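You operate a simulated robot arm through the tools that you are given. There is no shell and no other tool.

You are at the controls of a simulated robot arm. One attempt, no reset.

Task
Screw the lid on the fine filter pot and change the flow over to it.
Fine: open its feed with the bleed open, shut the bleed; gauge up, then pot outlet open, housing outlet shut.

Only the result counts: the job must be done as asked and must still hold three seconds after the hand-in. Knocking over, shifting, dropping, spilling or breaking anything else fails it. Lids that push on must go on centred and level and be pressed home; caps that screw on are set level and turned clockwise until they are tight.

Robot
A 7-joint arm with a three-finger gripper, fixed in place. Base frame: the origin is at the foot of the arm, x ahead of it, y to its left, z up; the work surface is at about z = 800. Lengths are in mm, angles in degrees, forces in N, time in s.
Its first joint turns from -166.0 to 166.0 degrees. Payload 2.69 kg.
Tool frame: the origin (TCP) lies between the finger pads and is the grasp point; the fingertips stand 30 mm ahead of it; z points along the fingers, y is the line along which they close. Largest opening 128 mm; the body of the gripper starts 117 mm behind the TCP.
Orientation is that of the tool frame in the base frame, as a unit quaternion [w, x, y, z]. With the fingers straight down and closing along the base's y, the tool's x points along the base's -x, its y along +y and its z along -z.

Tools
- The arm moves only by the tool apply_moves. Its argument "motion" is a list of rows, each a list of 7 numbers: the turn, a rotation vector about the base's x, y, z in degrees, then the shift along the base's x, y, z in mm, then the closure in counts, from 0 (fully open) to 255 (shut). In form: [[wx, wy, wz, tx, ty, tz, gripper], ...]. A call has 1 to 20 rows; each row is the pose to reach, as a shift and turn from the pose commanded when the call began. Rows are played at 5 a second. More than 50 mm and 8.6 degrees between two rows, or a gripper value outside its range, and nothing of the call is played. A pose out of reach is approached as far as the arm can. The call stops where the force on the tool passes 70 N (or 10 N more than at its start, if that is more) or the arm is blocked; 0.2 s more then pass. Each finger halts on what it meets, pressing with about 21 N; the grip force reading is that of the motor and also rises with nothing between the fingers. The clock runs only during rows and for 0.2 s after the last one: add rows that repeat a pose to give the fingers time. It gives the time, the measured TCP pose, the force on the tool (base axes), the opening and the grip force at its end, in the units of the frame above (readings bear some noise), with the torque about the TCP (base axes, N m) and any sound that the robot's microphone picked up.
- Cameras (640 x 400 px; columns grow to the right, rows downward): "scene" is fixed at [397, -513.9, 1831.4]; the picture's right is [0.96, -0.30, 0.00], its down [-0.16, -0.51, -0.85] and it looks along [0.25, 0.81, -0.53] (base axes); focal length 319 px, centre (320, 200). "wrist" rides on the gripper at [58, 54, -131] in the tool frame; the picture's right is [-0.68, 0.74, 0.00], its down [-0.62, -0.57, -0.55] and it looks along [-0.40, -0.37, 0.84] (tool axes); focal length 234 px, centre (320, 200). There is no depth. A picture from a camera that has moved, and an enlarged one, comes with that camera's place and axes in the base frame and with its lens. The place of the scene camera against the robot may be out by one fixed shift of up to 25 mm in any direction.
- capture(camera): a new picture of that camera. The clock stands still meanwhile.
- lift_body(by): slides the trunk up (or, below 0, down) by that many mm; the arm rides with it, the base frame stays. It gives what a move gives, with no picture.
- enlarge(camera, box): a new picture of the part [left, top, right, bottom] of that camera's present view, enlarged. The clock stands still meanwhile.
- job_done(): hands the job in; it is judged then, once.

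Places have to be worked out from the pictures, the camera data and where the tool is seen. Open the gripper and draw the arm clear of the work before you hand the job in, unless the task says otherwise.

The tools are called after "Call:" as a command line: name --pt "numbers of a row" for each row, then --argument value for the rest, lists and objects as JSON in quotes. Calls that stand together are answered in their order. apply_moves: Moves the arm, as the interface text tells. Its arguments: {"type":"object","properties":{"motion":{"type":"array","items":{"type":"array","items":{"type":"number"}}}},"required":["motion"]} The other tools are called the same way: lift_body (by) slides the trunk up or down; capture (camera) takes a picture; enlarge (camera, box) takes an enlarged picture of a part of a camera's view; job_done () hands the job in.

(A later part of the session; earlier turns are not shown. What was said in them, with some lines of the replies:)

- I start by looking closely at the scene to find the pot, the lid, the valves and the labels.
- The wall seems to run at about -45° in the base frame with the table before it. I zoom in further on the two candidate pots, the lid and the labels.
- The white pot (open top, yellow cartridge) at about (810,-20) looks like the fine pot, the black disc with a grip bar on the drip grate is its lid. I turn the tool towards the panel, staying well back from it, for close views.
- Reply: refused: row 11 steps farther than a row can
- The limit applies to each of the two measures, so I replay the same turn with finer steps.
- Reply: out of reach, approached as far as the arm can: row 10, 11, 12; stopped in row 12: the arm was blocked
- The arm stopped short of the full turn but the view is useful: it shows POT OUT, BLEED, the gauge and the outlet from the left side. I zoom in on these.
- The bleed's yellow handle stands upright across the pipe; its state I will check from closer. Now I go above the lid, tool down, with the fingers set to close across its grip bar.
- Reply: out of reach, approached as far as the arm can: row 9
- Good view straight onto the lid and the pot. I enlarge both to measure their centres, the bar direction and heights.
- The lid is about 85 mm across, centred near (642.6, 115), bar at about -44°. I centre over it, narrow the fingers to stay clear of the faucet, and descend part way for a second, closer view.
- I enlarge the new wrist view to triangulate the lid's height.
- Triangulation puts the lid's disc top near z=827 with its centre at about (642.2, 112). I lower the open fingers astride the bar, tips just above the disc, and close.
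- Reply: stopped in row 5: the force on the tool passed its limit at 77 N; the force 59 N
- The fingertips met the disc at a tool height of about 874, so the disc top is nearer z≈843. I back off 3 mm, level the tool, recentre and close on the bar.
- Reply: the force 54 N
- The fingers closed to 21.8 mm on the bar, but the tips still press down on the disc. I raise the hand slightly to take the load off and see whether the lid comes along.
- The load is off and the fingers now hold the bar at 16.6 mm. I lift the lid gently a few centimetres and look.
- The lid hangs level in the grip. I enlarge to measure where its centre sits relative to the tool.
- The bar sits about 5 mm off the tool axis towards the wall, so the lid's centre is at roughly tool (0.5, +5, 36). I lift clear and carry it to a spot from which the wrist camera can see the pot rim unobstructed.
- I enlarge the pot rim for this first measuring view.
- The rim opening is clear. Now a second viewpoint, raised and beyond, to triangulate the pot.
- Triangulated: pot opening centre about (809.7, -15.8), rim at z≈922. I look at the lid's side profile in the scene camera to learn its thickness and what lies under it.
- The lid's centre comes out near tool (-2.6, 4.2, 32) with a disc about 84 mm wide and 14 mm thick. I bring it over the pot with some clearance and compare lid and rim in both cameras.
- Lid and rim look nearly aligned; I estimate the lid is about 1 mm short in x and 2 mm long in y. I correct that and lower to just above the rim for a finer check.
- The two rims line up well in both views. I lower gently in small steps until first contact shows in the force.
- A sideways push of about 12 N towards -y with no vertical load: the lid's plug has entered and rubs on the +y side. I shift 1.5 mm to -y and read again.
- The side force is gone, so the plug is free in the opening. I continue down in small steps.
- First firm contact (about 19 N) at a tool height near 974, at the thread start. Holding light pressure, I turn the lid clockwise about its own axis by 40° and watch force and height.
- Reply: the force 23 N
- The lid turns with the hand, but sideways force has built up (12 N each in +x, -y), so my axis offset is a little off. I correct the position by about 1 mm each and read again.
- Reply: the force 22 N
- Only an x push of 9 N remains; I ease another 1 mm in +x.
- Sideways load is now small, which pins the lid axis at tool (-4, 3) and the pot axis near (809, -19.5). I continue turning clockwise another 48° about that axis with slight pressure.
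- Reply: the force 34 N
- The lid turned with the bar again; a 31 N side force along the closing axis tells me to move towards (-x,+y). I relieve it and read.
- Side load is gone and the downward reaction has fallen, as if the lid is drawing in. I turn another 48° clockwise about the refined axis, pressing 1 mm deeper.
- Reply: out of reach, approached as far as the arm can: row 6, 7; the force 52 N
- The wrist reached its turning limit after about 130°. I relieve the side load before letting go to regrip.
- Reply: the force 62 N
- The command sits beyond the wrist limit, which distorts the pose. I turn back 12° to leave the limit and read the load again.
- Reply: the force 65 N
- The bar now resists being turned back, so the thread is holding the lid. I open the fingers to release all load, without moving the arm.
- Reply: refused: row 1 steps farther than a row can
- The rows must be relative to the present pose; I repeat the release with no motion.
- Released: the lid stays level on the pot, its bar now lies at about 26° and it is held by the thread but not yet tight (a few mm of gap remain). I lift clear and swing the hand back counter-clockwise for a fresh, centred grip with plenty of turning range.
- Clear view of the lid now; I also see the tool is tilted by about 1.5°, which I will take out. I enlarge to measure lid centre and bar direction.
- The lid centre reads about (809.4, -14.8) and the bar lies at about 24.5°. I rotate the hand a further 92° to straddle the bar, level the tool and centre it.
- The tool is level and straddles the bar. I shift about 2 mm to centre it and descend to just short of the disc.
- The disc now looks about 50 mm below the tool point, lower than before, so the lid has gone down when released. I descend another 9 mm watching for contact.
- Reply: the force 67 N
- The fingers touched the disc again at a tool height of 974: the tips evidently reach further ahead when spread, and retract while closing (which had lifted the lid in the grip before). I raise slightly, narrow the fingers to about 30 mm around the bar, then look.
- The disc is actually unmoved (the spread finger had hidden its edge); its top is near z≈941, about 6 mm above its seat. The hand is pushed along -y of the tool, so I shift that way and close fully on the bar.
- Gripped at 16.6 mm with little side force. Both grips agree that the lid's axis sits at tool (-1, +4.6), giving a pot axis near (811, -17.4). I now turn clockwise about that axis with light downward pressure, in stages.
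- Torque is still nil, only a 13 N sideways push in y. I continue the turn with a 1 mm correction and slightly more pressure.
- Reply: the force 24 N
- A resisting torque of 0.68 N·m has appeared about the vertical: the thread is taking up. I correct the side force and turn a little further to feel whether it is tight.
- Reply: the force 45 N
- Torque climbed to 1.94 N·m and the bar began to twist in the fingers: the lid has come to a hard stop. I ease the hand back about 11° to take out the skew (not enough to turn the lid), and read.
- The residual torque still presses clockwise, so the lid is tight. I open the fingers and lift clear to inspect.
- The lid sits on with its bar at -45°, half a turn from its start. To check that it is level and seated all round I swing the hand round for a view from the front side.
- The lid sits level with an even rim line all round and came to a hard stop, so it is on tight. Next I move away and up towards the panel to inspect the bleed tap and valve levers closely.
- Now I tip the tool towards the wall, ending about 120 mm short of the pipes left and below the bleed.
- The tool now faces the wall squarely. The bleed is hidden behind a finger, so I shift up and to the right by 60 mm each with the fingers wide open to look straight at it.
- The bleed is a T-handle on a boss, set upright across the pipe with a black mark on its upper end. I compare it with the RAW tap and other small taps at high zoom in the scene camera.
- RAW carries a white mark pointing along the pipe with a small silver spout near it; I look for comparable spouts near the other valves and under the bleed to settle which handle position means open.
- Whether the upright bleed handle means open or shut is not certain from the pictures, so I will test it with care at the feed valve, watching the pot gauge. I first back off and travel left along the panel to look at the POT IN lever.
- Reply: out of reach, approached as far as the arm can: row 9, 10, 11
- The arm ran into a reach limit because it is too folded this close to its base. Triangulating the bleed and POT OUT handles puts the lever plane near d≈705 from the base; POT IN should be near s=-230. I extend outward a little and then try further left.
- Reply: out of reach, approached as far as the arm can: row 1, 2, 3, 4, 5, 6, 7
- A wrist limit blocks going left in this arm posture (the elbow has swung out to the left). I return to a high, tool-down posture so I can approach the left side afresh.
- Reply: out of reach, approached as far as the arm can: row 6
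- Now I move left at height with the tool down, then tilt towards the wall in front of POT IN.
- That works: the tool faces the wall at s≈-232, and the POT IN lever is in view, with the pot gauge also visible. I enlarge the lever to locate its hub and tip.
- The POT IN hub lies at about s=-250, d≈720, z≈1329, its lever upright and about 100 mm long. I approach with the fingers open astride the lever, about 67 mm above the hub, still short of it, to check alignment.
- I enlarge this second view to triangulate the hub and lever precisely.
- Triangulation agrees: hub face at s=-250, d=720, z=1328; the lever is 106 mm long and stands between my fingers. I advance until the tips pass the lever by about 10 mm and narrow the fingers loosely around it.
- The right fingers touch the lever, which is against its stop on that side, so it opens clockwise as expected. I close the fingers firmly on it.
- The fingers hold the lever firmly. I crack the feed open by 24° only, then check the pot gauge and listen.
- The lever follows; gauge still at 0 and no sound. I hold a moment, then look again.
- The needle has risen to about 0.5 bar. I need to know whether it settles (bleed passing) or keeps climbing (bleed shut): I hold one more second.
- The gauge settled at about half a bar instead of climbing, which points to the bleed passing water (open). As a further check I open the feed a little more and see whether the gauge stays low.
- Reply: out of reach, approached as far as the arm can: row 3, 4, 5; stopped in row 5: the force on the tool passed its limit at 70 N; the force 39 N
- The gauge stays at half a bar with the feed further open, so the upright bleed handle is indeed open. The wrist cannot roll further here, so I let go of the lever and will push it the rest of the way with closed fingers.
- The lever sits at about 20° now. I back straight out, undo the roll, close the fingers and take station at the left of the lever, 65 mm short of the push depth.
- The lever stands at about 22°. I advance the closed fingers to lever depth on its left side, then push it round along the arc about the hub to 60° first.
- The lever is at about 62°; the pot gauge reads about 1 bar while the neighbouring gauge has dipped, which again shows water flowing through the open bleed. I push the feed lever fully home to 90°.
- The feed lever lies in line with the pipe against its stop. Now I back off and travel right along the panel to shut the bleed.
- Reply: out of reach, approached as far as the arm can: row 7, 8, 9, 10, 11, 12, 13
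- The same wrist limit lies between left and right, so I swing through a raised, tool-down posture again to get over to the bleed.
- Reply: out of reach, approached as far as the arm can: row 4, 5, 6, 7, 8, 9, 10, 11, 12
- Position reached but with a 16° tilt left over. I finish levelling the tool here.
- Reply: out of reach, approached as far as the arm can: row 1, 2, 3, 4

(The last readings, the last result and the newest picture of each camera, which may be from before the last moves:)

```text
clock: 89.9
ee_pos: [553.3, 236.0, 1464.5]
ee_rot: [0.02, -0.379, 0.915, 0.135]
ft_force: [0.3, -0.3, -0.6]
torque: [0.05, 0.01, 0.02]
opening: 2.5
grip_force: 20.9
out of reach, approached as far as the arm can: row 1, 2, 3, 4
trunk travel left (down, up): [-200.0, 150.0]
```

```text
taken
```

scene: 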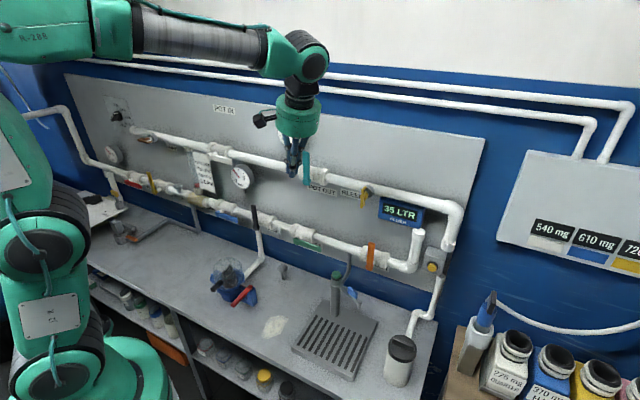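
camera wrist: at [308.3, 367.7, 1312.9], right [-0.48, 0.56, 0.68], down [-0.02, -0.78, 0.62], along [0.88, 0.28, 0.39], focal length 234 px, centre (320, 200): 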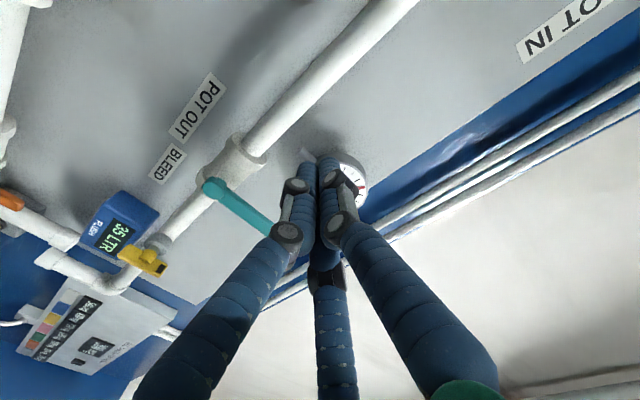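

One wrist joint sits at its limit in this posture. I retrace to the left at height, where the tool-down pose was reachable before, levelling the tool on the way.

Call:
apply_moves --pt "-1 -0.3 0 -25 30 10 255" --pt "-2.5 -0.6 0 -51 60 20 255" --pt "-4 -1 0 -77 90 30 255" --pt "-6 -1.5 0 -103 121 40 255" --pt "-8 -2 0 -129 152 50 255" --pt "-10 -2.5 0 -155 182 60 255" --pt "-12 -3 0 -181 213 70 255" --pt "-14 -3.5 0 -207 243 80 255" --pt "-15.2 -3.8 0 -233 274 86 255" --pt "-15.2 -3.8 0 -259 304 86 255" --pt "-15.2 -3.8 0 -285 335 86 255" --pt "-15.2 -3.8 0 -285 335 86 255"

Call:
capture --camera "scene"

```text
clock: 92.5
ee_pos: [382.0, 480.7, 1498.9]
ee_rot: [-0.034, -0.43, 0.892, 0.135]
ft_force: [0.1, -0.3, 0.1]
torque: [-0.01, -0.07, 0.01]
opening: 2.5
grip_force: 21.0
out of reach, approached as far as the arm can: row 3, 4, 5, 6, 7, 8, 9, 10, 11, 12
trunk travel left (down, up): [-200.0, 150.0]
```

```text
taken
```

scene: 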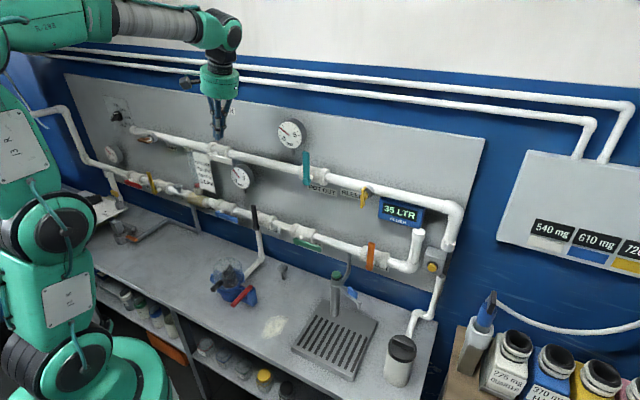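

The stuck joint seems to be the wrist roll, limited in the clockwise sense. I roll the hand counter-clockwise while levelling to free it.

Call:
apply_moves --pt "0 0 7 0 0 5 255" --pt "0 0 14 0 0 10 255" --pt "0 0 21 0 0 15 255" --pt "0 0 28 0 0 20 255" --pt "0 0 35 0 0 25 255" --pt "0 0 42 0 0 30 255" --pt "0 0 42 0 0 30 255"

```text
clock: 94.1
ee_pos: [375.2, 482.6, 1532.8]
ee_rot: [0.081, 0.717, -0.678, -0.14]
ft_force: [-0.6, 0.1, -0.2]
torque: [0.02, -0.05, 0.02]
opening: 2.4
grip_force: 21.1
out of reach, approached as far as the arm can: row 5, 6, 7
trunk travel left (down, up): [-200.0, 150.0]
```

I look at the arm's posture to understand which joint is limiting.

Call:
capture --camera "scene"

Call:
capture --camera "wrist"

```text
taken
```

scene: 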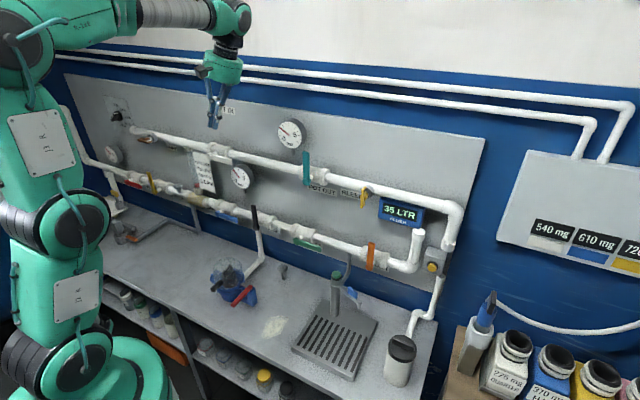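

```text
taken
camera wrist: at [367.1, 412.0, 1666.0], right [-0.73, 0.62, 0.29], down [0.68, 0.61, 0.4], along [0.08, 0.49, -0.87], focal length 234 px, centre (320, 200)
```

wrist: 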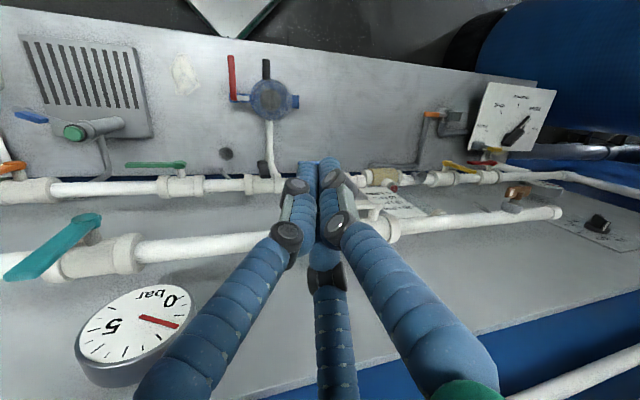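

The posture is awkward rather than truly blocked. I head for the roomy tool-down pose at the right (602, 189, 1250), which I used before, unrolling on the way.

Call:
apply_moves --pt "-1 -1.3 -4 19 -24 -10 255" --pt "-2 -2.5 -8 38 -49 -25 255" --pt "-3 -3.8 -12 57 -73 -45 255" --pt "-4 -5 -16 76 -98 -70 255" --pt "-5 -6.3 -20 95 -122 -95 255" --pt "-6 -7.6 -24 114 -147 -120 255" --pt "-7 -9 -28 133 -171 -145 255" --pt "-8 -10.1 -32 152 -196 -170 255" --pt "-9 -11.4 -36 171 -220 -200 255" --pt "-10 -12.7 -40 190 -245 -230 255" --pt "-11 -14 -44 209 -269 -260 255" --pt "-11.7 -15.2 -47.8 228 -293 -283 255" --pt "-11.7 -15.2 -47.8 228 -293 -283 255"

Call:
capture --camera "scene"

```text
clock: 96.9
ee_pos: [595.6, 188.0, 1216.5]
ee_rot: [0.041, -0.379, 0.919, 0.1]
ft_force: [-0.7, -0.6, 0.0]
torque: [0.03, 0.07, 0.06]
opening: 2.4
grip_force: 21.1
out of reach, approached as far as the arm can: row 1, 2, 3, 4, 5, 6, 7, 8, 9, 10, 11, 12, 13
trunk travel left (down, up): [-200.0, 150.0]
```

```text
taken
```

scene: 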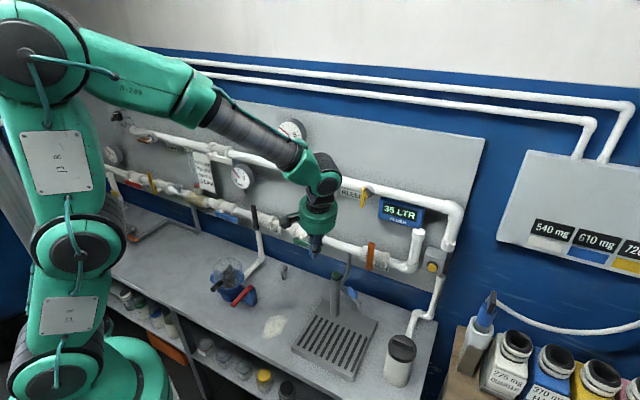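

Close enough to upright; I now try tilting straight up to face the wall here at the right-hand side, near the bleed.

Call:
apply_moves --pt "4.8 -5.7 -0.6 0 0 10 255" --pt "9.5 -11.3 -1.2 5 3 20 255" --pt "14.3 -17 -1.8 10 7 30 255" --pt "19 -22.6 -2.4 17 12 40 255" --pt "23.8 -28.3 -3 24 17 50 255" --pt "28.6 -33.9 -3.6 31 22 60 255" --pt "33.3 -39.6 -4.2 38 28 72 255" --pt "38.1 -45.2 -4.8 46 34 84 255" --pt "42.9 -50.9 -5.4 54 40 96 255" --pt "47.6 -56.5 -6 62 46 106 255" --pt "52.4 -62.2 -6.6 69 52 113 255" --pt "52.4 -62.2 -6.6 69 52 113 255"

Call:
capture --camera "wrist"

Call:
capture --camera "scene"

```text
clock: 99.5
ee_pos: [666.3, 239.5, 1327.4]
ee_rot: [0.653, -0.272, 0.653, 0.27]
ft_force: [1.0, -0.1, -0.8]
torque: [0.02, 0.0, 0.06]
opening: 2.2
grip_force: 20.8
trunk travel left (down, up): [-200.0, 150.0]
```

```text
taken
camera wrist: at [533.1, 185.3, 1268.4], right [-0.52, 0.52, 0.68], down [0.01, -0.79, 0.62], along [0.85, 0.33, 0.4], focal length 234 px, centre (320, 200)
```

wrist: 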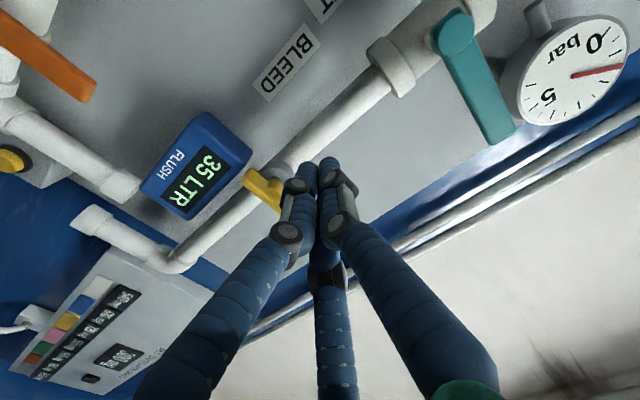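

```text
taken
```

scene: 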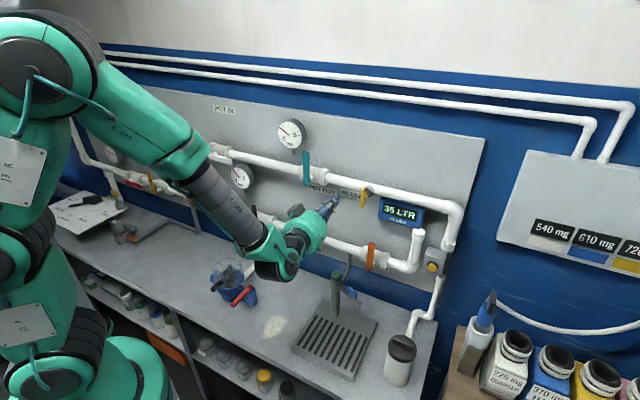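

The pose is fully reached beside the bleed. I enlarge to locate the bleed handle from here.

Call:
enlarge --camera "wrist" --box '[210, 110, 350, 240]'

Call:
enlarge --camera "scene" --box '[310, 160, 400, 240]'

```text
3.08 times, centred on (280, 175) of wrist
camera zoom: at [533.1, 185.3, 1268.4], right [-0.52, 0.52, 0.68], down [0.01, -0.79, 0.62], along [0.85, 0.33, 0.4], focal length 720 px, centre (443, 277)
```

zoom: 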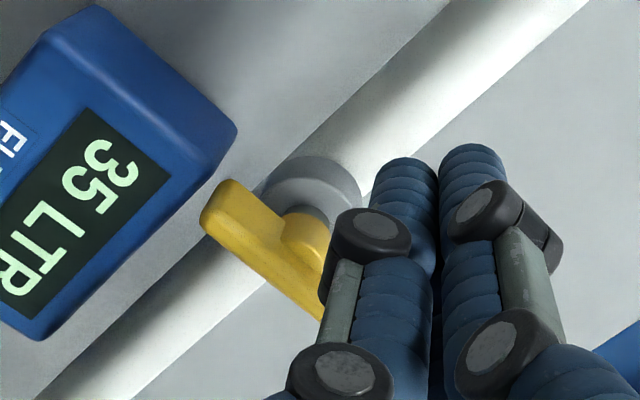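

```text
5.00 times, centred on (355, 200) of scene
camera zoom: at [397.0, -513.9, 1831.4], right [0.96, -0.3, 0.0], down [-0.16, -0.51, -0.85], along [0.25, 0.81, -0.53], focal length 1597 px, centre (145, 200)
```

zoom: 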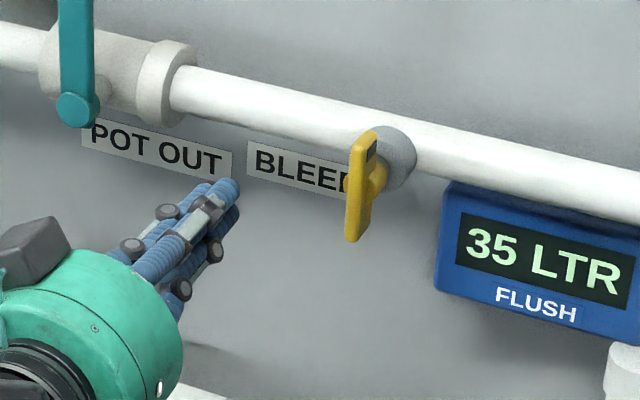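

Bleed handle found: vertical bar centred at s=369, d=710, z=1329, 65 mm long. I bring the closed fingers to the left of its top end, short of it, then forward to its depth.

Call:
apply_moves --pt "0 0 0 10 -10 13 255" --pt "0 0 0 17 -17 26 255" --pt "0 0 0 34 0 26 255" --pt "0 0 0 52 18 26 255" --pt "0 0 0 52 18 26 255"

Call:
enlarge --camera "scene" --box '[330, 165, 400, 225]'

Call:
enlarge --camera "wrist" --box '[210, 80, 370, 220]'

```text
clock: 100.7
ee_pos: [716.8, 258.9, 1355.0]
ee_rot: [0.653, -0.272, 0.654, 0.27]
ft_force: [0.2, 0.7, -0.8]
torque: [0.02, -0.02, -0.02]
opening: 2.1
grip_force: 21.5
trunk travel left (down, up): [-200.0, 150.0]
```

```text
6.67 times, centred on (365, 195) of scene
camera zoom: at [397.0, -513.9, 1831.4], right [0.96, -0.3, 0.0], down [-0.16, -0.51, -0.85], along [0.25, 0.81, -0.53], focal length 2129 px, centre (20, 233)
```

zoom: 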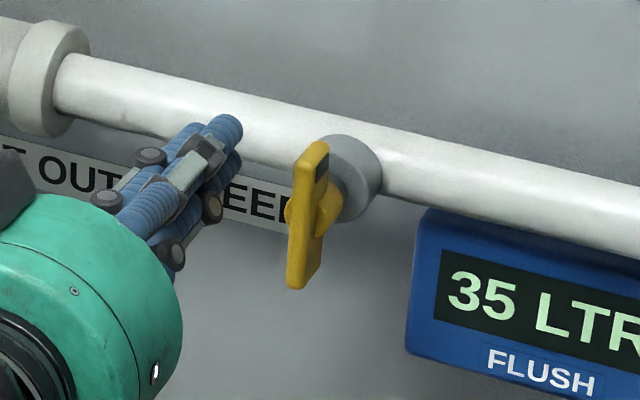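

```text
2.86 times, centred on (290, 150) of wrist
camera zoom: at [585.2, 204.6, 1295.0], right [-0.52, 0.52, 0.68], down [0.01, -0.79, 0.62], along [0.85, 0.33, 0.4], focal length 669 px, centre (406, 343)
```

zoom: 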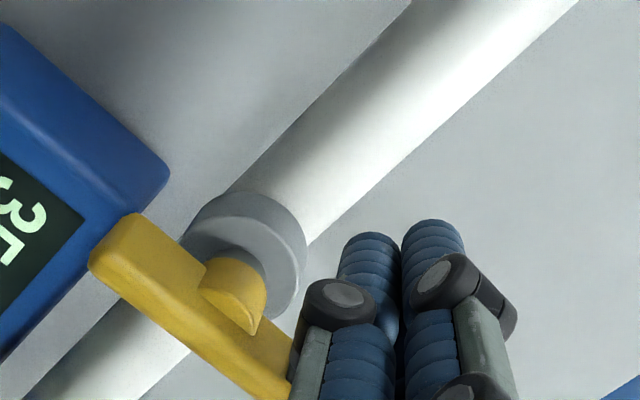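

Well placed beside the top of the handle. I push it to the right along its arc, first to about 40°.

Call:
apply_moves --pt "0 0 0 8 -8 -1 255" --pt "0 0 0 15.5 -15.5 -2 255" --pt "0 0 0 18.7 -18.7 1.6 255" --pt "0 0 0 22.3 -22.3 4.5 255" --pt "0 0 0 26.2 -26.2 6.3 255" --pt "0 0 0 30.2 -30.2 7.2 255" --pt "0 0 0 30.2 -30.2 7.2 255"

Call:
enlarge --camera "scene" --box '[330, 165, 400, 225]'

Call:
enlarge --camera "scene" --box '[270, 105, 330, 165]'

```text
clock: 102.3
ee_pos: [746.3, 228.2, 1361.2]
ee_rot: [0.653, -0.271, 0.653, 0.271]
ft_force: [0.3, 0.0, 0.3]
torque: [0.02, 0.02, 0.02]
opening: 2.3
grip_force: 20.9
trunk travel left (down, up): [-200.0, 150.0]
```

```text
6.67 times, centred on (365, 195) of scene
camera zoom: at [397.0, -513.9, 1831.4], right [0.96, -0.3, 0.0], down [-0.16, -0.51, -0.85], along [0.25, 0.81, -0.53], focal length 2129 px, centre (20, 233)
```

zoom: 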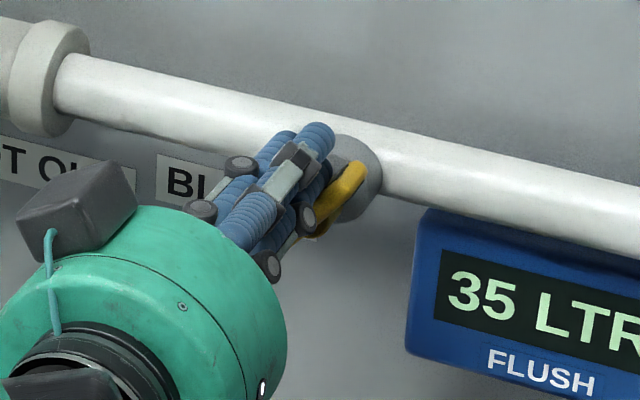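

```text
6.67 times, centred on (300, 135) of scene
camera zoom: at [397.0, -513.9, 1831.4], right [0.96, -0.3, 0.0], down [-0.16, -0.51, -0.85], along [0.25, 0.81, -0.53], focal length 2129 px, centre (453, 633)
```

zoom: 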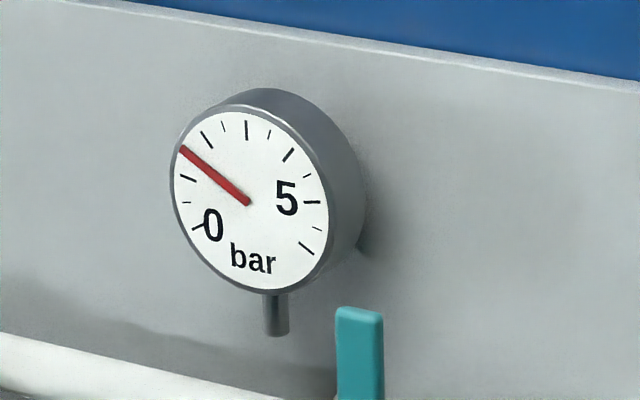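

The bleed handle is turning and the gauge is climbing (1.5 bar), confirming that I am shutting it. I push on to the end of its travel.

Call:
apply_moves --pt "0 0 0 4.1 -4.1 -0.2 255" --pt "0 0 0 8.1 -8.1 -1.3 255" --pt "0 0 0 11.9 -11.9 -3.4 255" --pt "0 0 0 15.4 -15.4 -6.3 255" --pt "0 0 0 18.5 -18.5 -10.2 255" --pt "0 0 0 19.8 -19.8 -13 255" --pt "0 0 0 19.8 -19.8 -15 255" --pt "0 0 0 19.8 -19.8 -15 255"

Call:
enlarge --camera "scene" --box '[330, 165, 400, 225]'

Call:
enlarge --camera "scene" --box '[270, 105, 330, 165]'

```text
clock: 104.1
ee_pos: [765.3, 208.5, 1350.0]
ee_rot: [0.656, -0.273, 0.65, 0.27]
ft_force: [1.0, 8.0, 28.3]
torque: [0.22, -0.32, 0.3]
opening: 2.2
grip_force: 21.1
trunk travel left (down, up): [-200.0, 150.0]
```

```text
6.67 times, centred on (365, 195) of scene
camera zoom: at [397.0, -513.9, 1831.4], right [0.96, -0.3, 0.0], down [-0.16, -0.51, -0.85], along [0.25, 0.81, -0.53], focal length 2129 px, centre (20, 233)
```

zoom: 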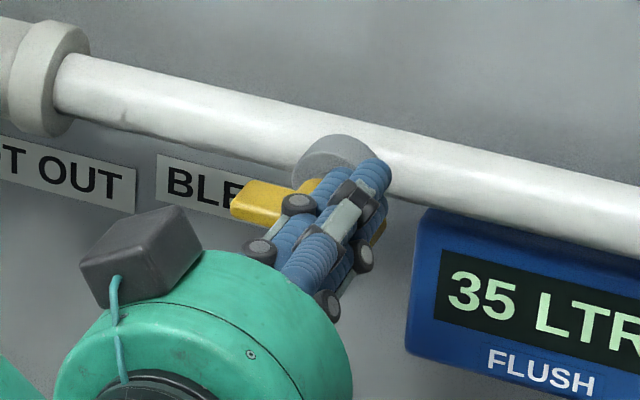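

```text
6.67 times, centred on (300, 135) of scene
camera zoom: at [397.0, -513.9, 1831.4], right [0.96, -0.3, 0.0], down [-0.16, -0.51, -0.85], along [0.25, 0.81, -0.53], focal length 2129 px, centre (453, 633)
```

zoom: 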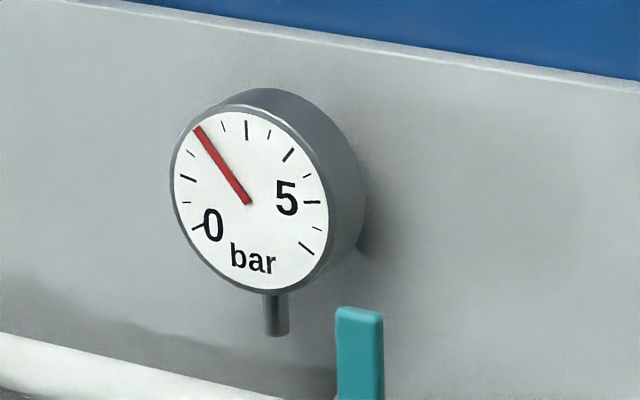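

The bleed is shut against its stop and the gauge has reached about 2 bar. I back off and look at the POT OUT lever, checking the gauge again.

Call:
apply_moves --pt "0 0 0 0 0 6 255" --pt "0 0 0 -20 -20 8 255" --pt "0 0 0 -45 -45 8 255" --pt "0 0 0 -75 -15 8 255" --pt "0 0 0 -105 15 8 255" --pt "0 0 0 -135 45 8 255" --pt "0 0 0 -165 75 8 255" --pt "0 0 0 -195 105 8 255" --pt "0 0 0 -195 105 8 255"

Call:
capture --camera "wrist"

Call:
enlarge --camera "scene" --box '[270, 105, 330, 165]'

Call:
enlarge --camera "scene" --box '[330, 165, 400, 225]'

```text
clock: 106.1
ee_pos: [567.8, 313.9, 1354.0]
ee_rot: [0.653, -0.273, 0.654, 0.27]
ft_force: [-1.1, 0.4, 0.7]
torque: [-0.03, 0.01, -0.07]
opening: 2.2
grip_force: 21.1
trunk travel left (down, up): [-200.0, 150.0]
```

```text
taken
camera wrist: at [436.8, 259.3, 1294.7], right [-0.52, 0.52, 0.67], down [0.01, -0.79, 0.62], along [0.85, 0.33, 0.4], focal length 234 px, centre (320, 200)
```

wrist: 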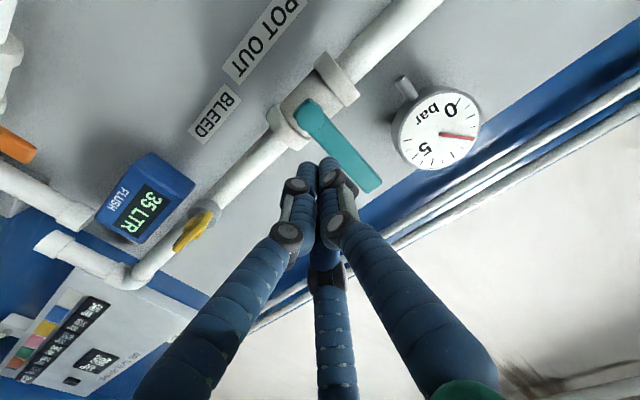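

```text
6.67 times, centred on (300, 135) of scene
camera zoom: at [397.0, -513.9, 1831.4], right [0.96, -0.3, 0.0], down [-0.16, -0.51, -0.85], along [0.25, 0.81, -0.53], focal length 2129 px, centre (453, 633)
```

zoom: 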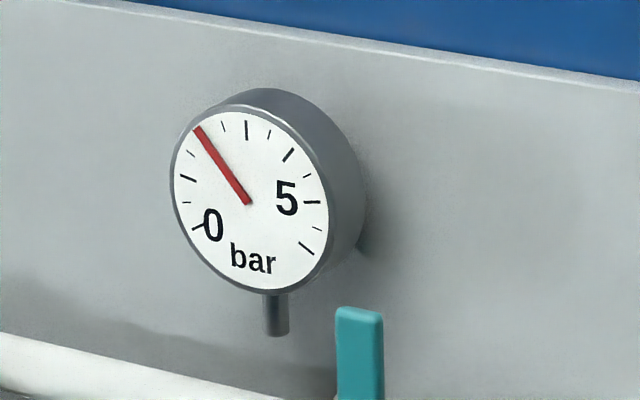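

```text
6.67 times, centred on (365, 195) of scene
camera zoom: at [397.0, -513.9, 1831.4], right [0.96, -0.3, 0.0], down [-0.16, -0.51, -0.85], along [0.25, 0.81, -0.53], focal length 2129 px, centre (20, 233)
```

zoom: 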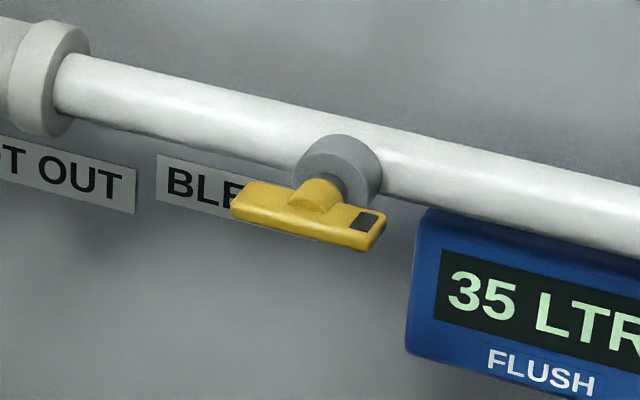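

The gauge is up and steady at 2 bar, and the bleed handle lies along the pipe with its mark to the right. Now POT OUT: I enlarge the teal lever to place its hub.

Call:
enlarge --camera "wrist" --box '[250, 60, 400, 210]'

Call:
enlarge --camera "scene" --box '[275, 140, 345, 200]'

```text
2.67 times, centred on (325, 135) of wrist
camera zoom: at [436.8, 259.3, 1294.7], right [-0.52, 0.52, 0.67], down [0.01, -0.79, 0.62], along [0.85, 0.33, 0.4], focal length 624 px, centre (307, 373)
```

zoom: 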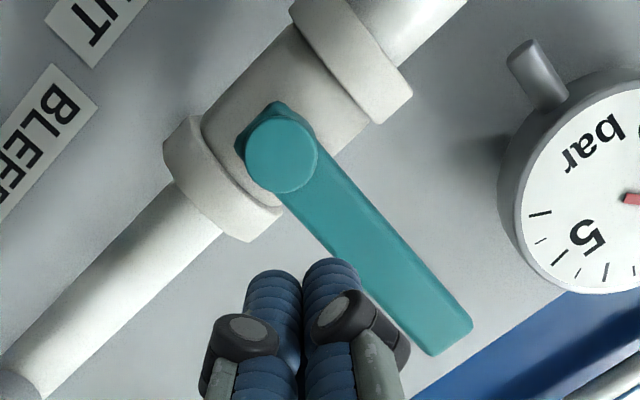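

```text
6.67 times, centred on (310, 170) of scene
camera zoom: at [397.0, -513.9, 1831.4], right [0.96, -0.3, 0.0], down [-0.16, -0.51, -0.85], along [0.25, 0.81, -0.53], focal length 2129 px, centre (387, 400)
```

zoom: 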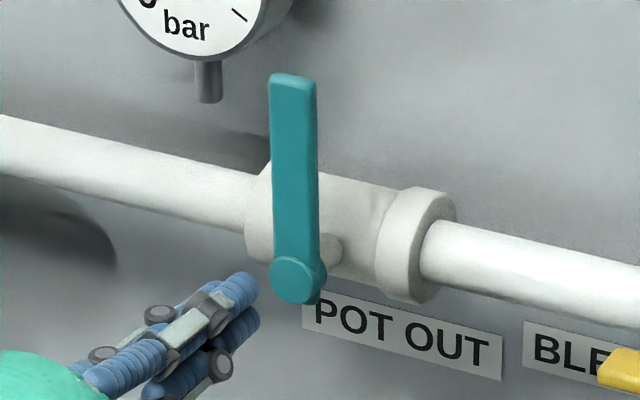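

The POT OUT hub is at s=169, d≈720, z=1329 with its lever upright. I take position at the lever's left with closed fingers and advance to lever depth.

Call:
apply_moves --pt "0 0 0 -14 14 20 255" --pt "0 0 0 -28 28 40 255" --pt "0 0 0 -40 42 55 255" --pt "0 0 0 -20 62 55 255" --pt "0 0 0 0 82 55 255" --pt "0 0 0 15.5 97.5 55 255" --pt "0 0 0 15.5 97.5 55 255"

Call:
enlarge --camera "scene" --box '[265, 130, 345, 200]'

Call:
enlarge --camera "wrist" --box '[220, 60, 380, 210]'

```text
clock: 107.7
ee_pos: [587.6, 410.3, 1408.6]
ee_rot: [0.653, -0.271, 0.653, 0.271]
ft_force: [-0.5, 0.5, 1.5]
torque: [0.0, -0.06, 0.01]
opening: 2.2
grip_force: 20.7
trunk travel left (down, up): [-200.0, 150.0]
```

```text
5.71 times, centred on (305, 165) of scene
camera zoom: at [397.0, -513.9, 1831.4], right [0.96, -0.3, 0.0], down [-0.16, -0.51, -0.85], along [0.25, 0.81, -0.53], focal length 1825 px, centre (406, 400)
```

zoom: 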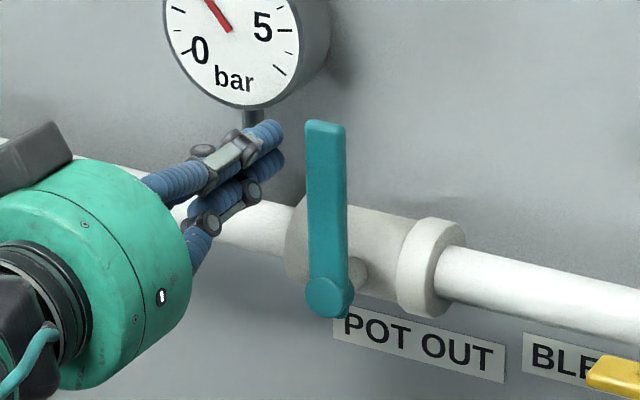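

```text
2.67 times, centred on (300, 135) of wrist
camera zoom: at [455.5, 355.4, 1349.9], right [-0.52, 0.52, 0.68], down [0.01, -0.79, 0.62], along [0.85, 0.33, 0.4], focal length 624 px, centre (373, 373)
```

zoom: 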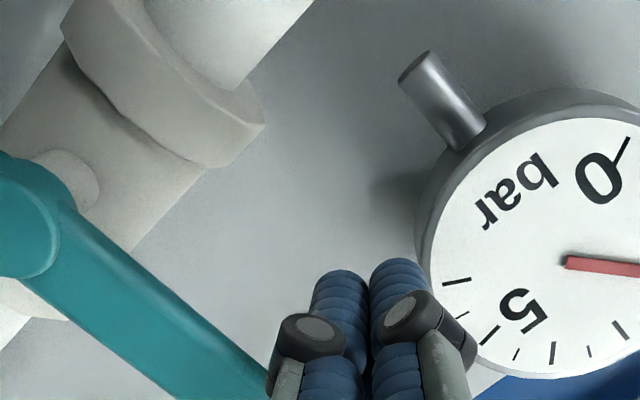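

Positioned left of the lever with the gauge still at 2 bar. I push the POT OUT lever clockwise along its arc to fully open.

Call:
apply_moves --pt "0 0 0 10.5 -10.5 0.4 255" --pt "0 0 0 20.6 -20.6 4.2 255" --pt "0 0 0 26 -26 5 255" --pt "0 0 0 31.1 -31.1 5.5 255" --pt "0 0 0 41.6 -41.6 4.2 255" --pt "0 0 0 51.7 -51.7 0.3 255" --pt "0 0 0 61.2 -61.2 -6 255" --pt "0 0 0 69.8 -69.8 -14.5 255" --pt "0 0 0 77.2 -77.2 -24.9 255" --pt "0 0 0 83.2 -83.2 -37.1 255" --pt "0 0 0 86 -86 -44 255" --pt "0 0 0 87.6 -87.6 -50.6 255" --pt "0 0 0 88.5 -88.5 -54.5 255" --pt "0 0 0 88.5 -88.5 -54.5 255"

Call:
enlarge --camera "scene" --box '[265, 110, 365, 200]'

Call:
capture --camera "scene"

```text
clock: 110.7
ee_pos: [674.4, 321.9, 1358.0]
ee_rot: [0.654, -0.273, 0.652, 0.27]
ft_force: [-2.6, 4.1, 14.3]
torque: [0.12, -0.12, 0.13]
opening: 2.4
grip_force: 20.9
trunk travel left (down, up): [-200.0, 150.0]
```

```text
4.44 times, centred on (315, 155) of scene
camera zoom: at [397.0, -513.9, 1831.4], right [0.96, -0.3, 0.0], down [-0.16, -0.51, -0.85], along [0.25, 0.81, -0.53], focal length 1420 px, centre (342, 400)
```

zoom: 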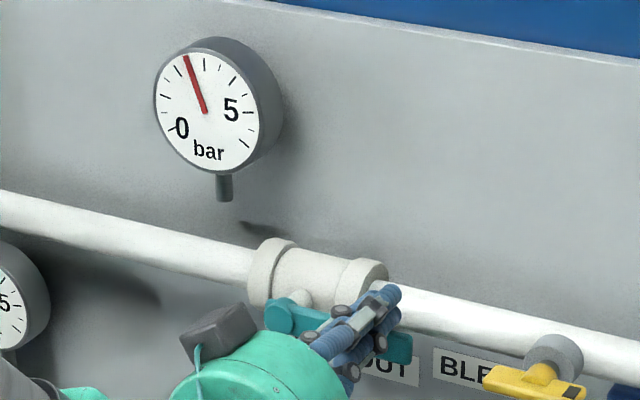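

```text
taken
```

scene: 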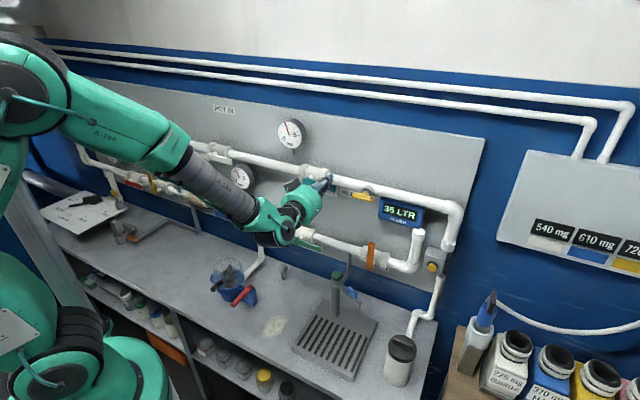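

POT OUT is open against its stop and the gauge stays up (about 2.3 bar). Last is the housing OUTLET (green): I back off and descend to the lower pipe for a look.

Call:
apply_moves --pt "0 0 0 0 0 6 255" --pt "0 0 0 -28 -28 8 255" --pt "0 0 0 -56 -56 0 255" --pt "0 0 0 -59 -53 -40 255" --pt "0 0 0 -62 -50 -80 255" --pt "0 0 0 -65 -47 -120 255" --pt "0 0 0 -66 -46 -160 255" --pt "0 0 0 -66 -46 -200 255" --pt "0 0 0 -66 -46 -240 255" --pt "0 0 0 -66 -46 -270 255" --pt "0 0 0 -66 -46 -290 255"

Call:
capture --camera "wrist"

Call:
capture --camera "scene"

```text
clock: 113.1
ee_pos: [608.8, 277.5, 1064.2]
ee_rot: [0.652, -0.273, 0.653, 0.271]
ft_force: [-0.6, 0.4, -0.5]
torque: [0.02, -0.01, 0.02]
opening: 2.5
grip_force: 20.9
trunk travel left (down, up): [-200.0, 150.0]
```

```text
taken
camera wrist: at [478.0, 222.3, 1004.6], right [-0.52, 0.52, 0.68], down [0.01, -0.79, 0.62], along [0.85, 0.33, 0.4], focal length 234 px, centre (320, 200)
```

wrist: 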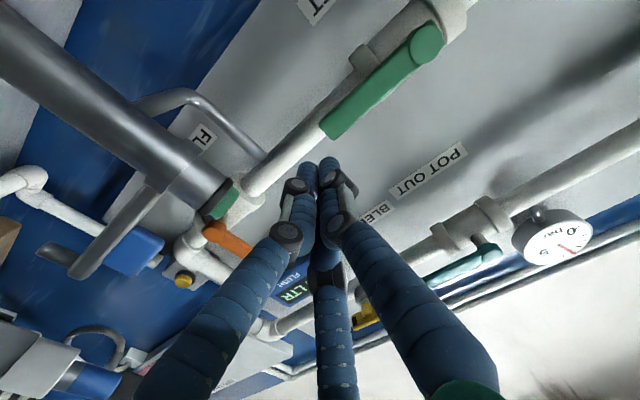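

```text
taken
```

scene: 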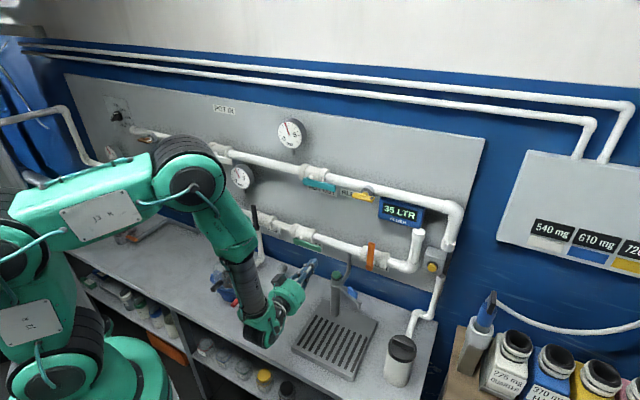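

Reached, with the green OUTLET lever in clear view and the faucet safely to the right. I enlarge to place its hub.

Call:
enlarge --camera "wrist" --box '[290, 0, 480, 160]'

Call:
enlarge --camera "scene" --box '[270, 215, 350, 285]'

```text
2.50 times, centred on (385, 80) of wrist
camera zoom: at [478.0, 222.3, 1004.6], right [-0.52, 0.52, 0.68], down [0.01, -0.79, 0.62], along [0.85, 0.33, 0.4], focal length 585 px, centre (158, 500)
```

zoom: 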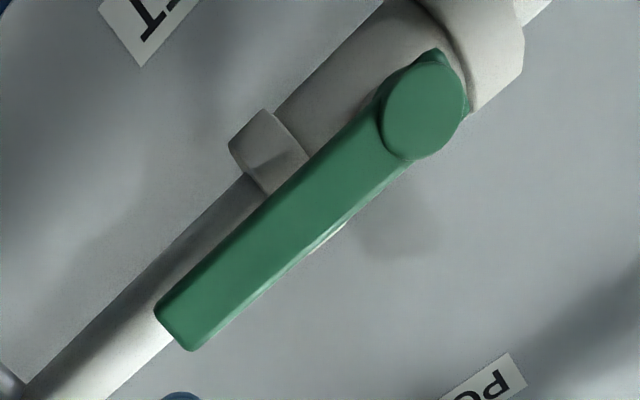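

```text
5.71 times, centred on (310, 250) of scene
camera zoom: at [397.0, -513.9, 1831.4], right [0.96, -0.3, 0.0], down [-0.16, -0.51, -0.85], along [0.25, 0.81, -0.53], focal length 1825 px, centre (377, -86)
```

zoom: 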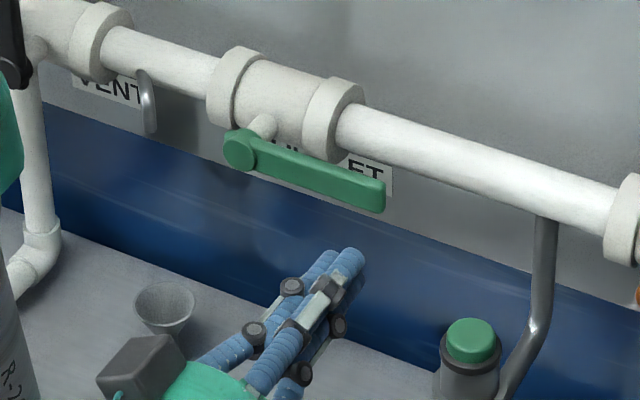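

The OUTLET hub is at s=117, d=721, z=1060 with the lever pointing right (open). I go below the lever's free end with closed fingers and advance to its depth.

Call:
apply_moves --pt "0 0 0 -13 13 -27 255" --pt "0 0 0 -26.4 26.4 -54 255" --pt "0 0 0 -7 45 -54 255" --pt "0 0 0 13 65 -54 255" --pt "0 0 0 28.5 80.5 -54 255" --pt "0 0 0 28.5 80.5 -54 255"

Call:
enlarge --camera "scene" --box '[270, 215, 350, 285]'

Call:
capture --camera "wrist"

```text
clock: 114.5
ee_pos: [639.3, 358.5, 1010.1]
ee_rot: [0.652, -0.272, 0.654, 0.269]
ft_force: [0.2, 0.3, -0.8]
torque: [0.04, 0.0, -0.02]
opening: 2.3
grip_force: 20.4
trunk travel left (down, up): [-200.0, 150.0]
```

```text
5.71 times, centred on (310, 250) of scene
camera zoom: at [397.0, -513.9, 1831.4], right [0.96, -0.3, 0.0], down [-0.16, -0.51, -0.85], along [0.25, 0.81, -0.53], focal length 1825 px, centre (377, -86)
```

zoom: 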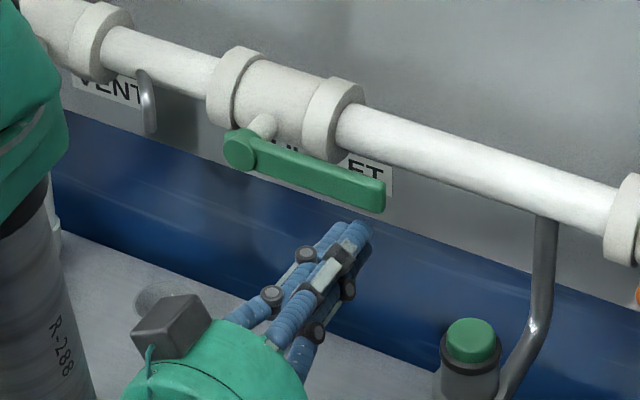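

```text
taken
camera wrist: at [507.5, 303.2, 951.4], right [-0.52, 0.52, 0.68], down [0.01, -0.79, 0.62], along [0.85, 0.33, 0.4], focal length 234 px, centre (320, 200)
```

wrist: 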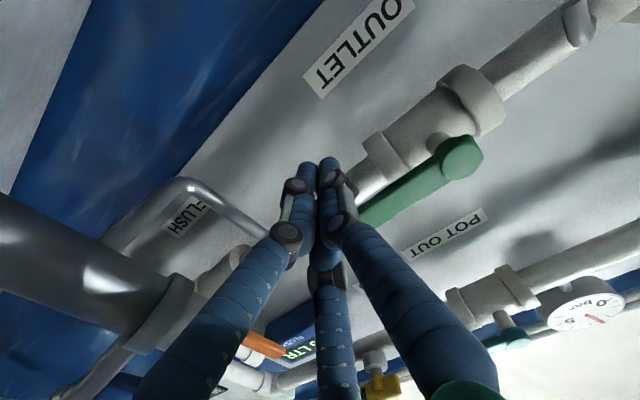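

The label reads OUTLET and the fingers sit just below the lever's end. I push it up and round counter-clockwise to the shut position.

Call:
apply_moves --pt "0 0 0 -0.8 0.8 11 255" --pt "0 0 0 -1.5 1.5 21.4 255" --pt "0 0 0 0 0 28.5 255" --pt "0 0 0 1.2 -1.2 35.7 255" --pt "0 0 0 2.1 -2.1 50.5 255" --pt "0 0 0 1.2 -1.2 65.3 255" --pt "0 0 0 -1.6 1.6 79.6 255" --pt "0 0 0 -6 6 93.1 255" --pt "0 0 0 -12 12 105.2 255" --pt "0 0 0 -19.4 19.4 115.7 255" --pt "0 0 0 -28 28 124.2 255" --pt "0 0 0 -33 33 127.8 255" --pt "0 0 0 -37.5 37.5 130.4 255" --pt "0 0 0 -39.5 39.5 131.4 255" --pt "0 0 0 -39.5 39.5 131.4 255"

Call:
enlarge --camera "scene" --box '[260, 195, 350, 275]'

Call:
enlarge --camera "scene" --box '[170, 105, 400, 225]'

```text
clock: 117.7
ee_pos: [601.7, 394.5, 1141.6]
ee_rot: [0.652, -0.27, 0.655, 0.27]
ft_force: [31.4, -29.5, -16.0]
torque: [-0.4, 0.01, -0.64]
opening: 1.9
grip_force: 20.3
trunk travel left (down, up): [-200.0, 150.0]
```

```text
5.00 times, centred on (305, 235) of scene
camera zoom: at [397.0, -513.9, 1831.4], right [0.96, -0.3, 0.0], down [-0.16, -0.51, -0.85], along [0.25, 0.81, -0.53], focal length 1597 px, centre (395, 25)
```

zoom: 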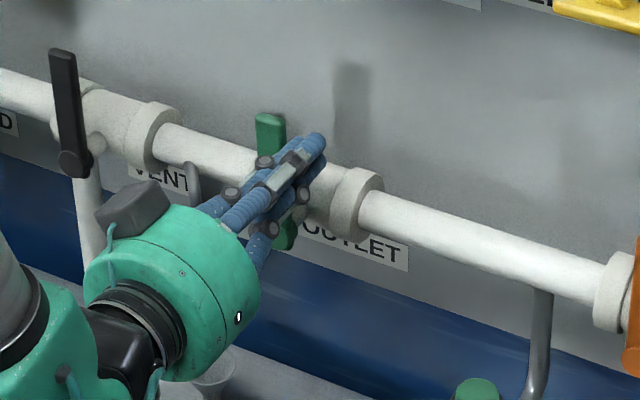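

```text
2.78 times, centred on (285, 165) of scene
camera zoom: at [397.0, -513.9, 1831.4], right [0.96, -0.3, 0.0], down [-0.16, -0.51, -0.85], along [0.25, 0.81, -0.53], focal length 889 px, centre (417, 297)
```

zoom: 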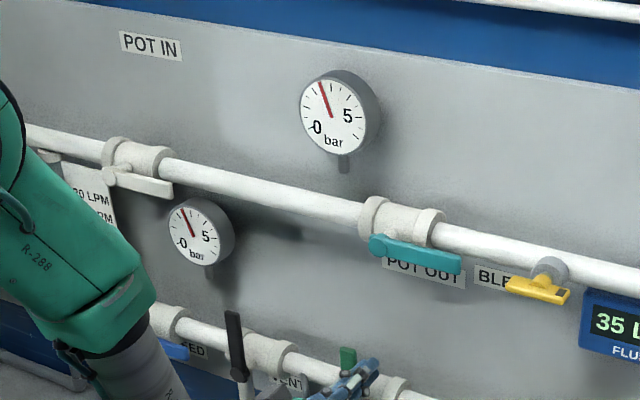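

OUTLET is upright and hard against its stop (shut); POT IN and POT OUT lie in line, bleed shut, gauge up. I ease off to the right, draw back from the panel and open the gripper.

Call:
apply_moves --pt "0 0 0 6 -6 -2 255" --pt "0 0 0 12 -12 -4 255" --pt "0 0 0 -10 -34 0 255" --pt "0 0 0 -35 -59 10 255" --pt "0 0 0 -55 -85 30 255" --pt "0 0 0 -70 -110 60 255" --pt "0 0 0 -70 -120 95 200" --pt "0 0 0 -60 -140 130 120" --pt "0 0 0 -45 -165 150 60" --pt "0 0 0 -30 -190 160 0" --pt "0 0 0 -30 -190 160 0"

Call:
capture --camera "scene"

Call:
enlarge --camera "scene" --box '[170, 100, 400, 270]'

```text
clock: 120.1
ee_pos: [569.6, 205.8, 1303.6]
ee_rot: [0.653, -0.271, 0.653, 0.271]
ft_force: [0.1, -1.1, 0.4]
torque: [0.02, -0.02, 0.04]
opening: 128.1
grip_force: 0.0
trunk travel left (down, up): [-200.0, 150.0]
```

```text
taken
```

scene: 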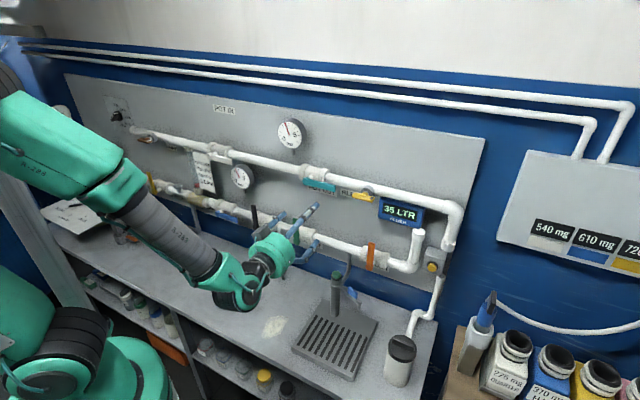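

```text
2.35 times, centred on (285, 185) of scene
camera zoom: at [397.0, -513.9, 1831.4], right [0.96, -0.3, 0.0], down [-0.16, -0.51, -0.85], along [0.25, 0.81, -0.53], focal length 752 px, centre (402, 235)
```

zoom: 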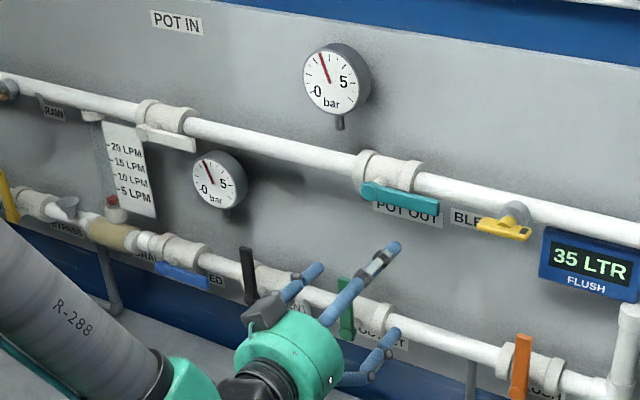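

Everything stands as required. I check details up close: POT IN fully in line, the lid and the pot area dry, the green lever upright.

Call:
enlarge --camera "scene" --box '[190, 130, 270, 190]'

Call:
enlarge --camera "scene" --box '[370, 310, 440, 390]'

Call:
enlarge --camera "scene" --box '[280, 160, 400, 270]'

Call:
capture --camera "wrist"

```text
6.67 times, centred on (230, 160) of scene
camera zoom: at [397.0, -513.9, 1831.4], right [0.96, -0.3, 0.0], down [-0.16, -0.51, -0.85], along [0.25, 0.81, -0.53], focal length 2129 px, centre (920, 467)
```

zoom: 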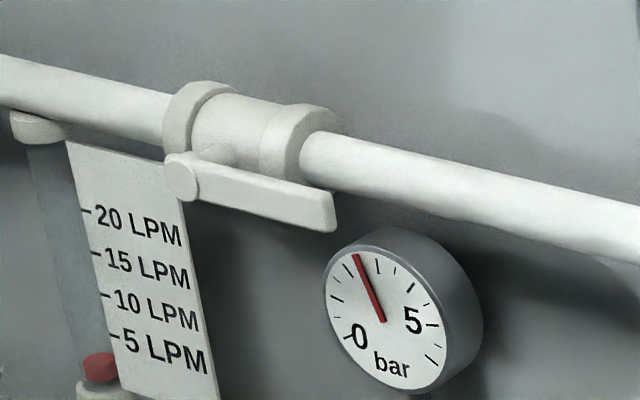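

```text
5.00 times, centred on (405, 350) of scene
camera zoom: at [397.0, -513.9, 1831.4], right [0.96, -0.3, 0.0], down [-0.16, -0.51, -0.85], along [0.25, 0.81, -0.53], focal length 1597 px, centre (-105, -550)
```

zoom: 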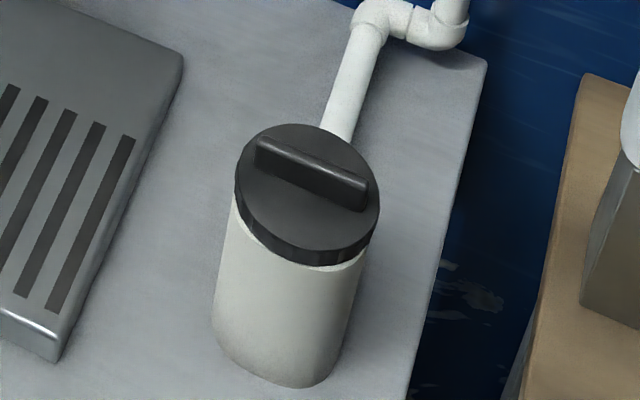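

```text
3.64 times, centred on (340, 215) of scene
camera zoom: at [397.0, -513.9, 1831.4], right [0.96, -0.3, 0.0], down [-0.16, -0.51, -0.85], along [0.25, 0.81, -0.53], focal length 1162 px, centre (247, 146)
```

zoom: 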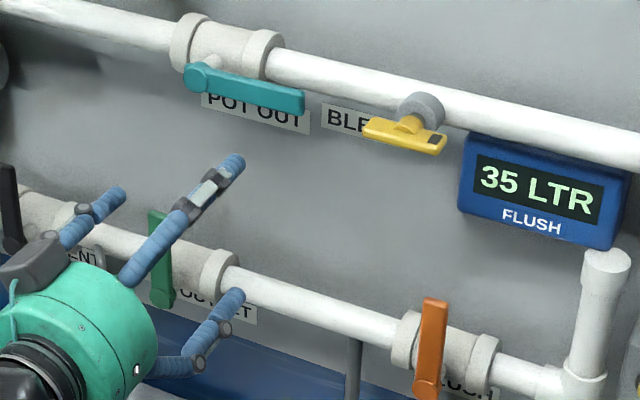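

```text
taken
camera wrist: at [438.7, 150.9, 1244.1], right [-0.52, 0.52, 0.68], down [0.01, -0.79, 0.62], along [0.85, 0.33, 0.4], focal length 234 px, centre (320, 200)
```

wrist: 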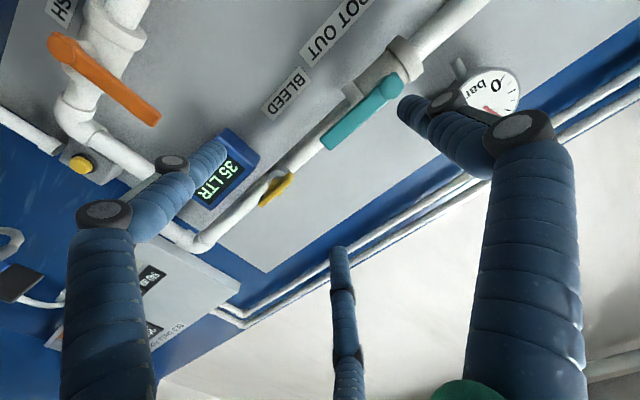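

All states are right and the pot holds pressure without a leak. I draw the open hand a bit further back from the panel before handing in.

Call:
apply_moves --pt "0 0 0 -12 -20 10 0" --pt "0 0 0 -20 -45 25 0" --pt "0 0 0 -20 -65 40 0" --pt "0 0 0 -20 -65 40 0"

Call:
enlarge --camera "scene" --box '[170, 100, 400, 270]'

```text
clock: 121.1
ee_pos: [549.7, 142.0, 1342.8]
ee_rot: [0.653, -0.271, 0.654, 0.27]
ft_force: [-0.2, -0.1, -0.2]
torque: [0.02, 0.0, 0.04]
opening: 127.8
grip_force: 0.0
trunk travel left (down, up): [-200.0, 150.0]
```

```text
2.35 times, centred on (285, 185) of scene
camera zoom: at [397.0, -513.9, 1831.4], right [0.96, -0.3, 0.0], down [-0.16, -0.51, -0.85], along [0.25, 0.81, -0.53], focal length 752 px, centre (402, 235)
```

zoom: 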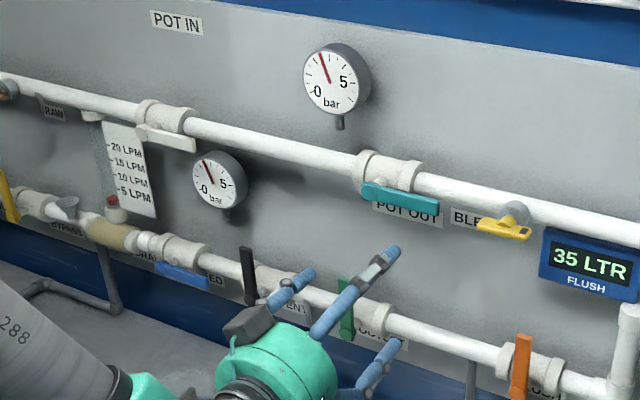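

The lid is tight, POT IN and POT OUT are open, the bleed and the housing OUTLET are shut, the gauge holds at over 2 bar, and the open hand is clear. I hand the job in.

Call:
job_done

```text
The job is handed in.
```

The fine filter pot's lid is screwed on and the flow is changed over to it. I've handed the job in, but no verdict came back.

- **Lid:** it sits level on the pot. I turned it clockwise until it stopped hard at about 1.9 N·m. After that no water showed around the pot.
- **Feed (POT IN):** opened fully with the bleed open. I couldn't tell from the pictures whether the bleed was open, so I cracked the feed about 24° first. The gauge settled at about 0.5 bar instead of climbing, so I took the bleed as open. It climbed to 2 bar once the bleed was shut.
- **Bleed:** shut next. It stayed open about 20 seconds after the feed was fully open, because the arm had to find another way across.
- **Gauge:** up and steady at 2 bar before I touched POT OUT. It read a little over 2 bar at the end.
- **POT OUT:** then opened fully.
- **Housing outlet (OUTLET):** shut last, against its stop.

At hand-in the gripper was open and drawn back from the panel. I saw nothing else moved or spilled.
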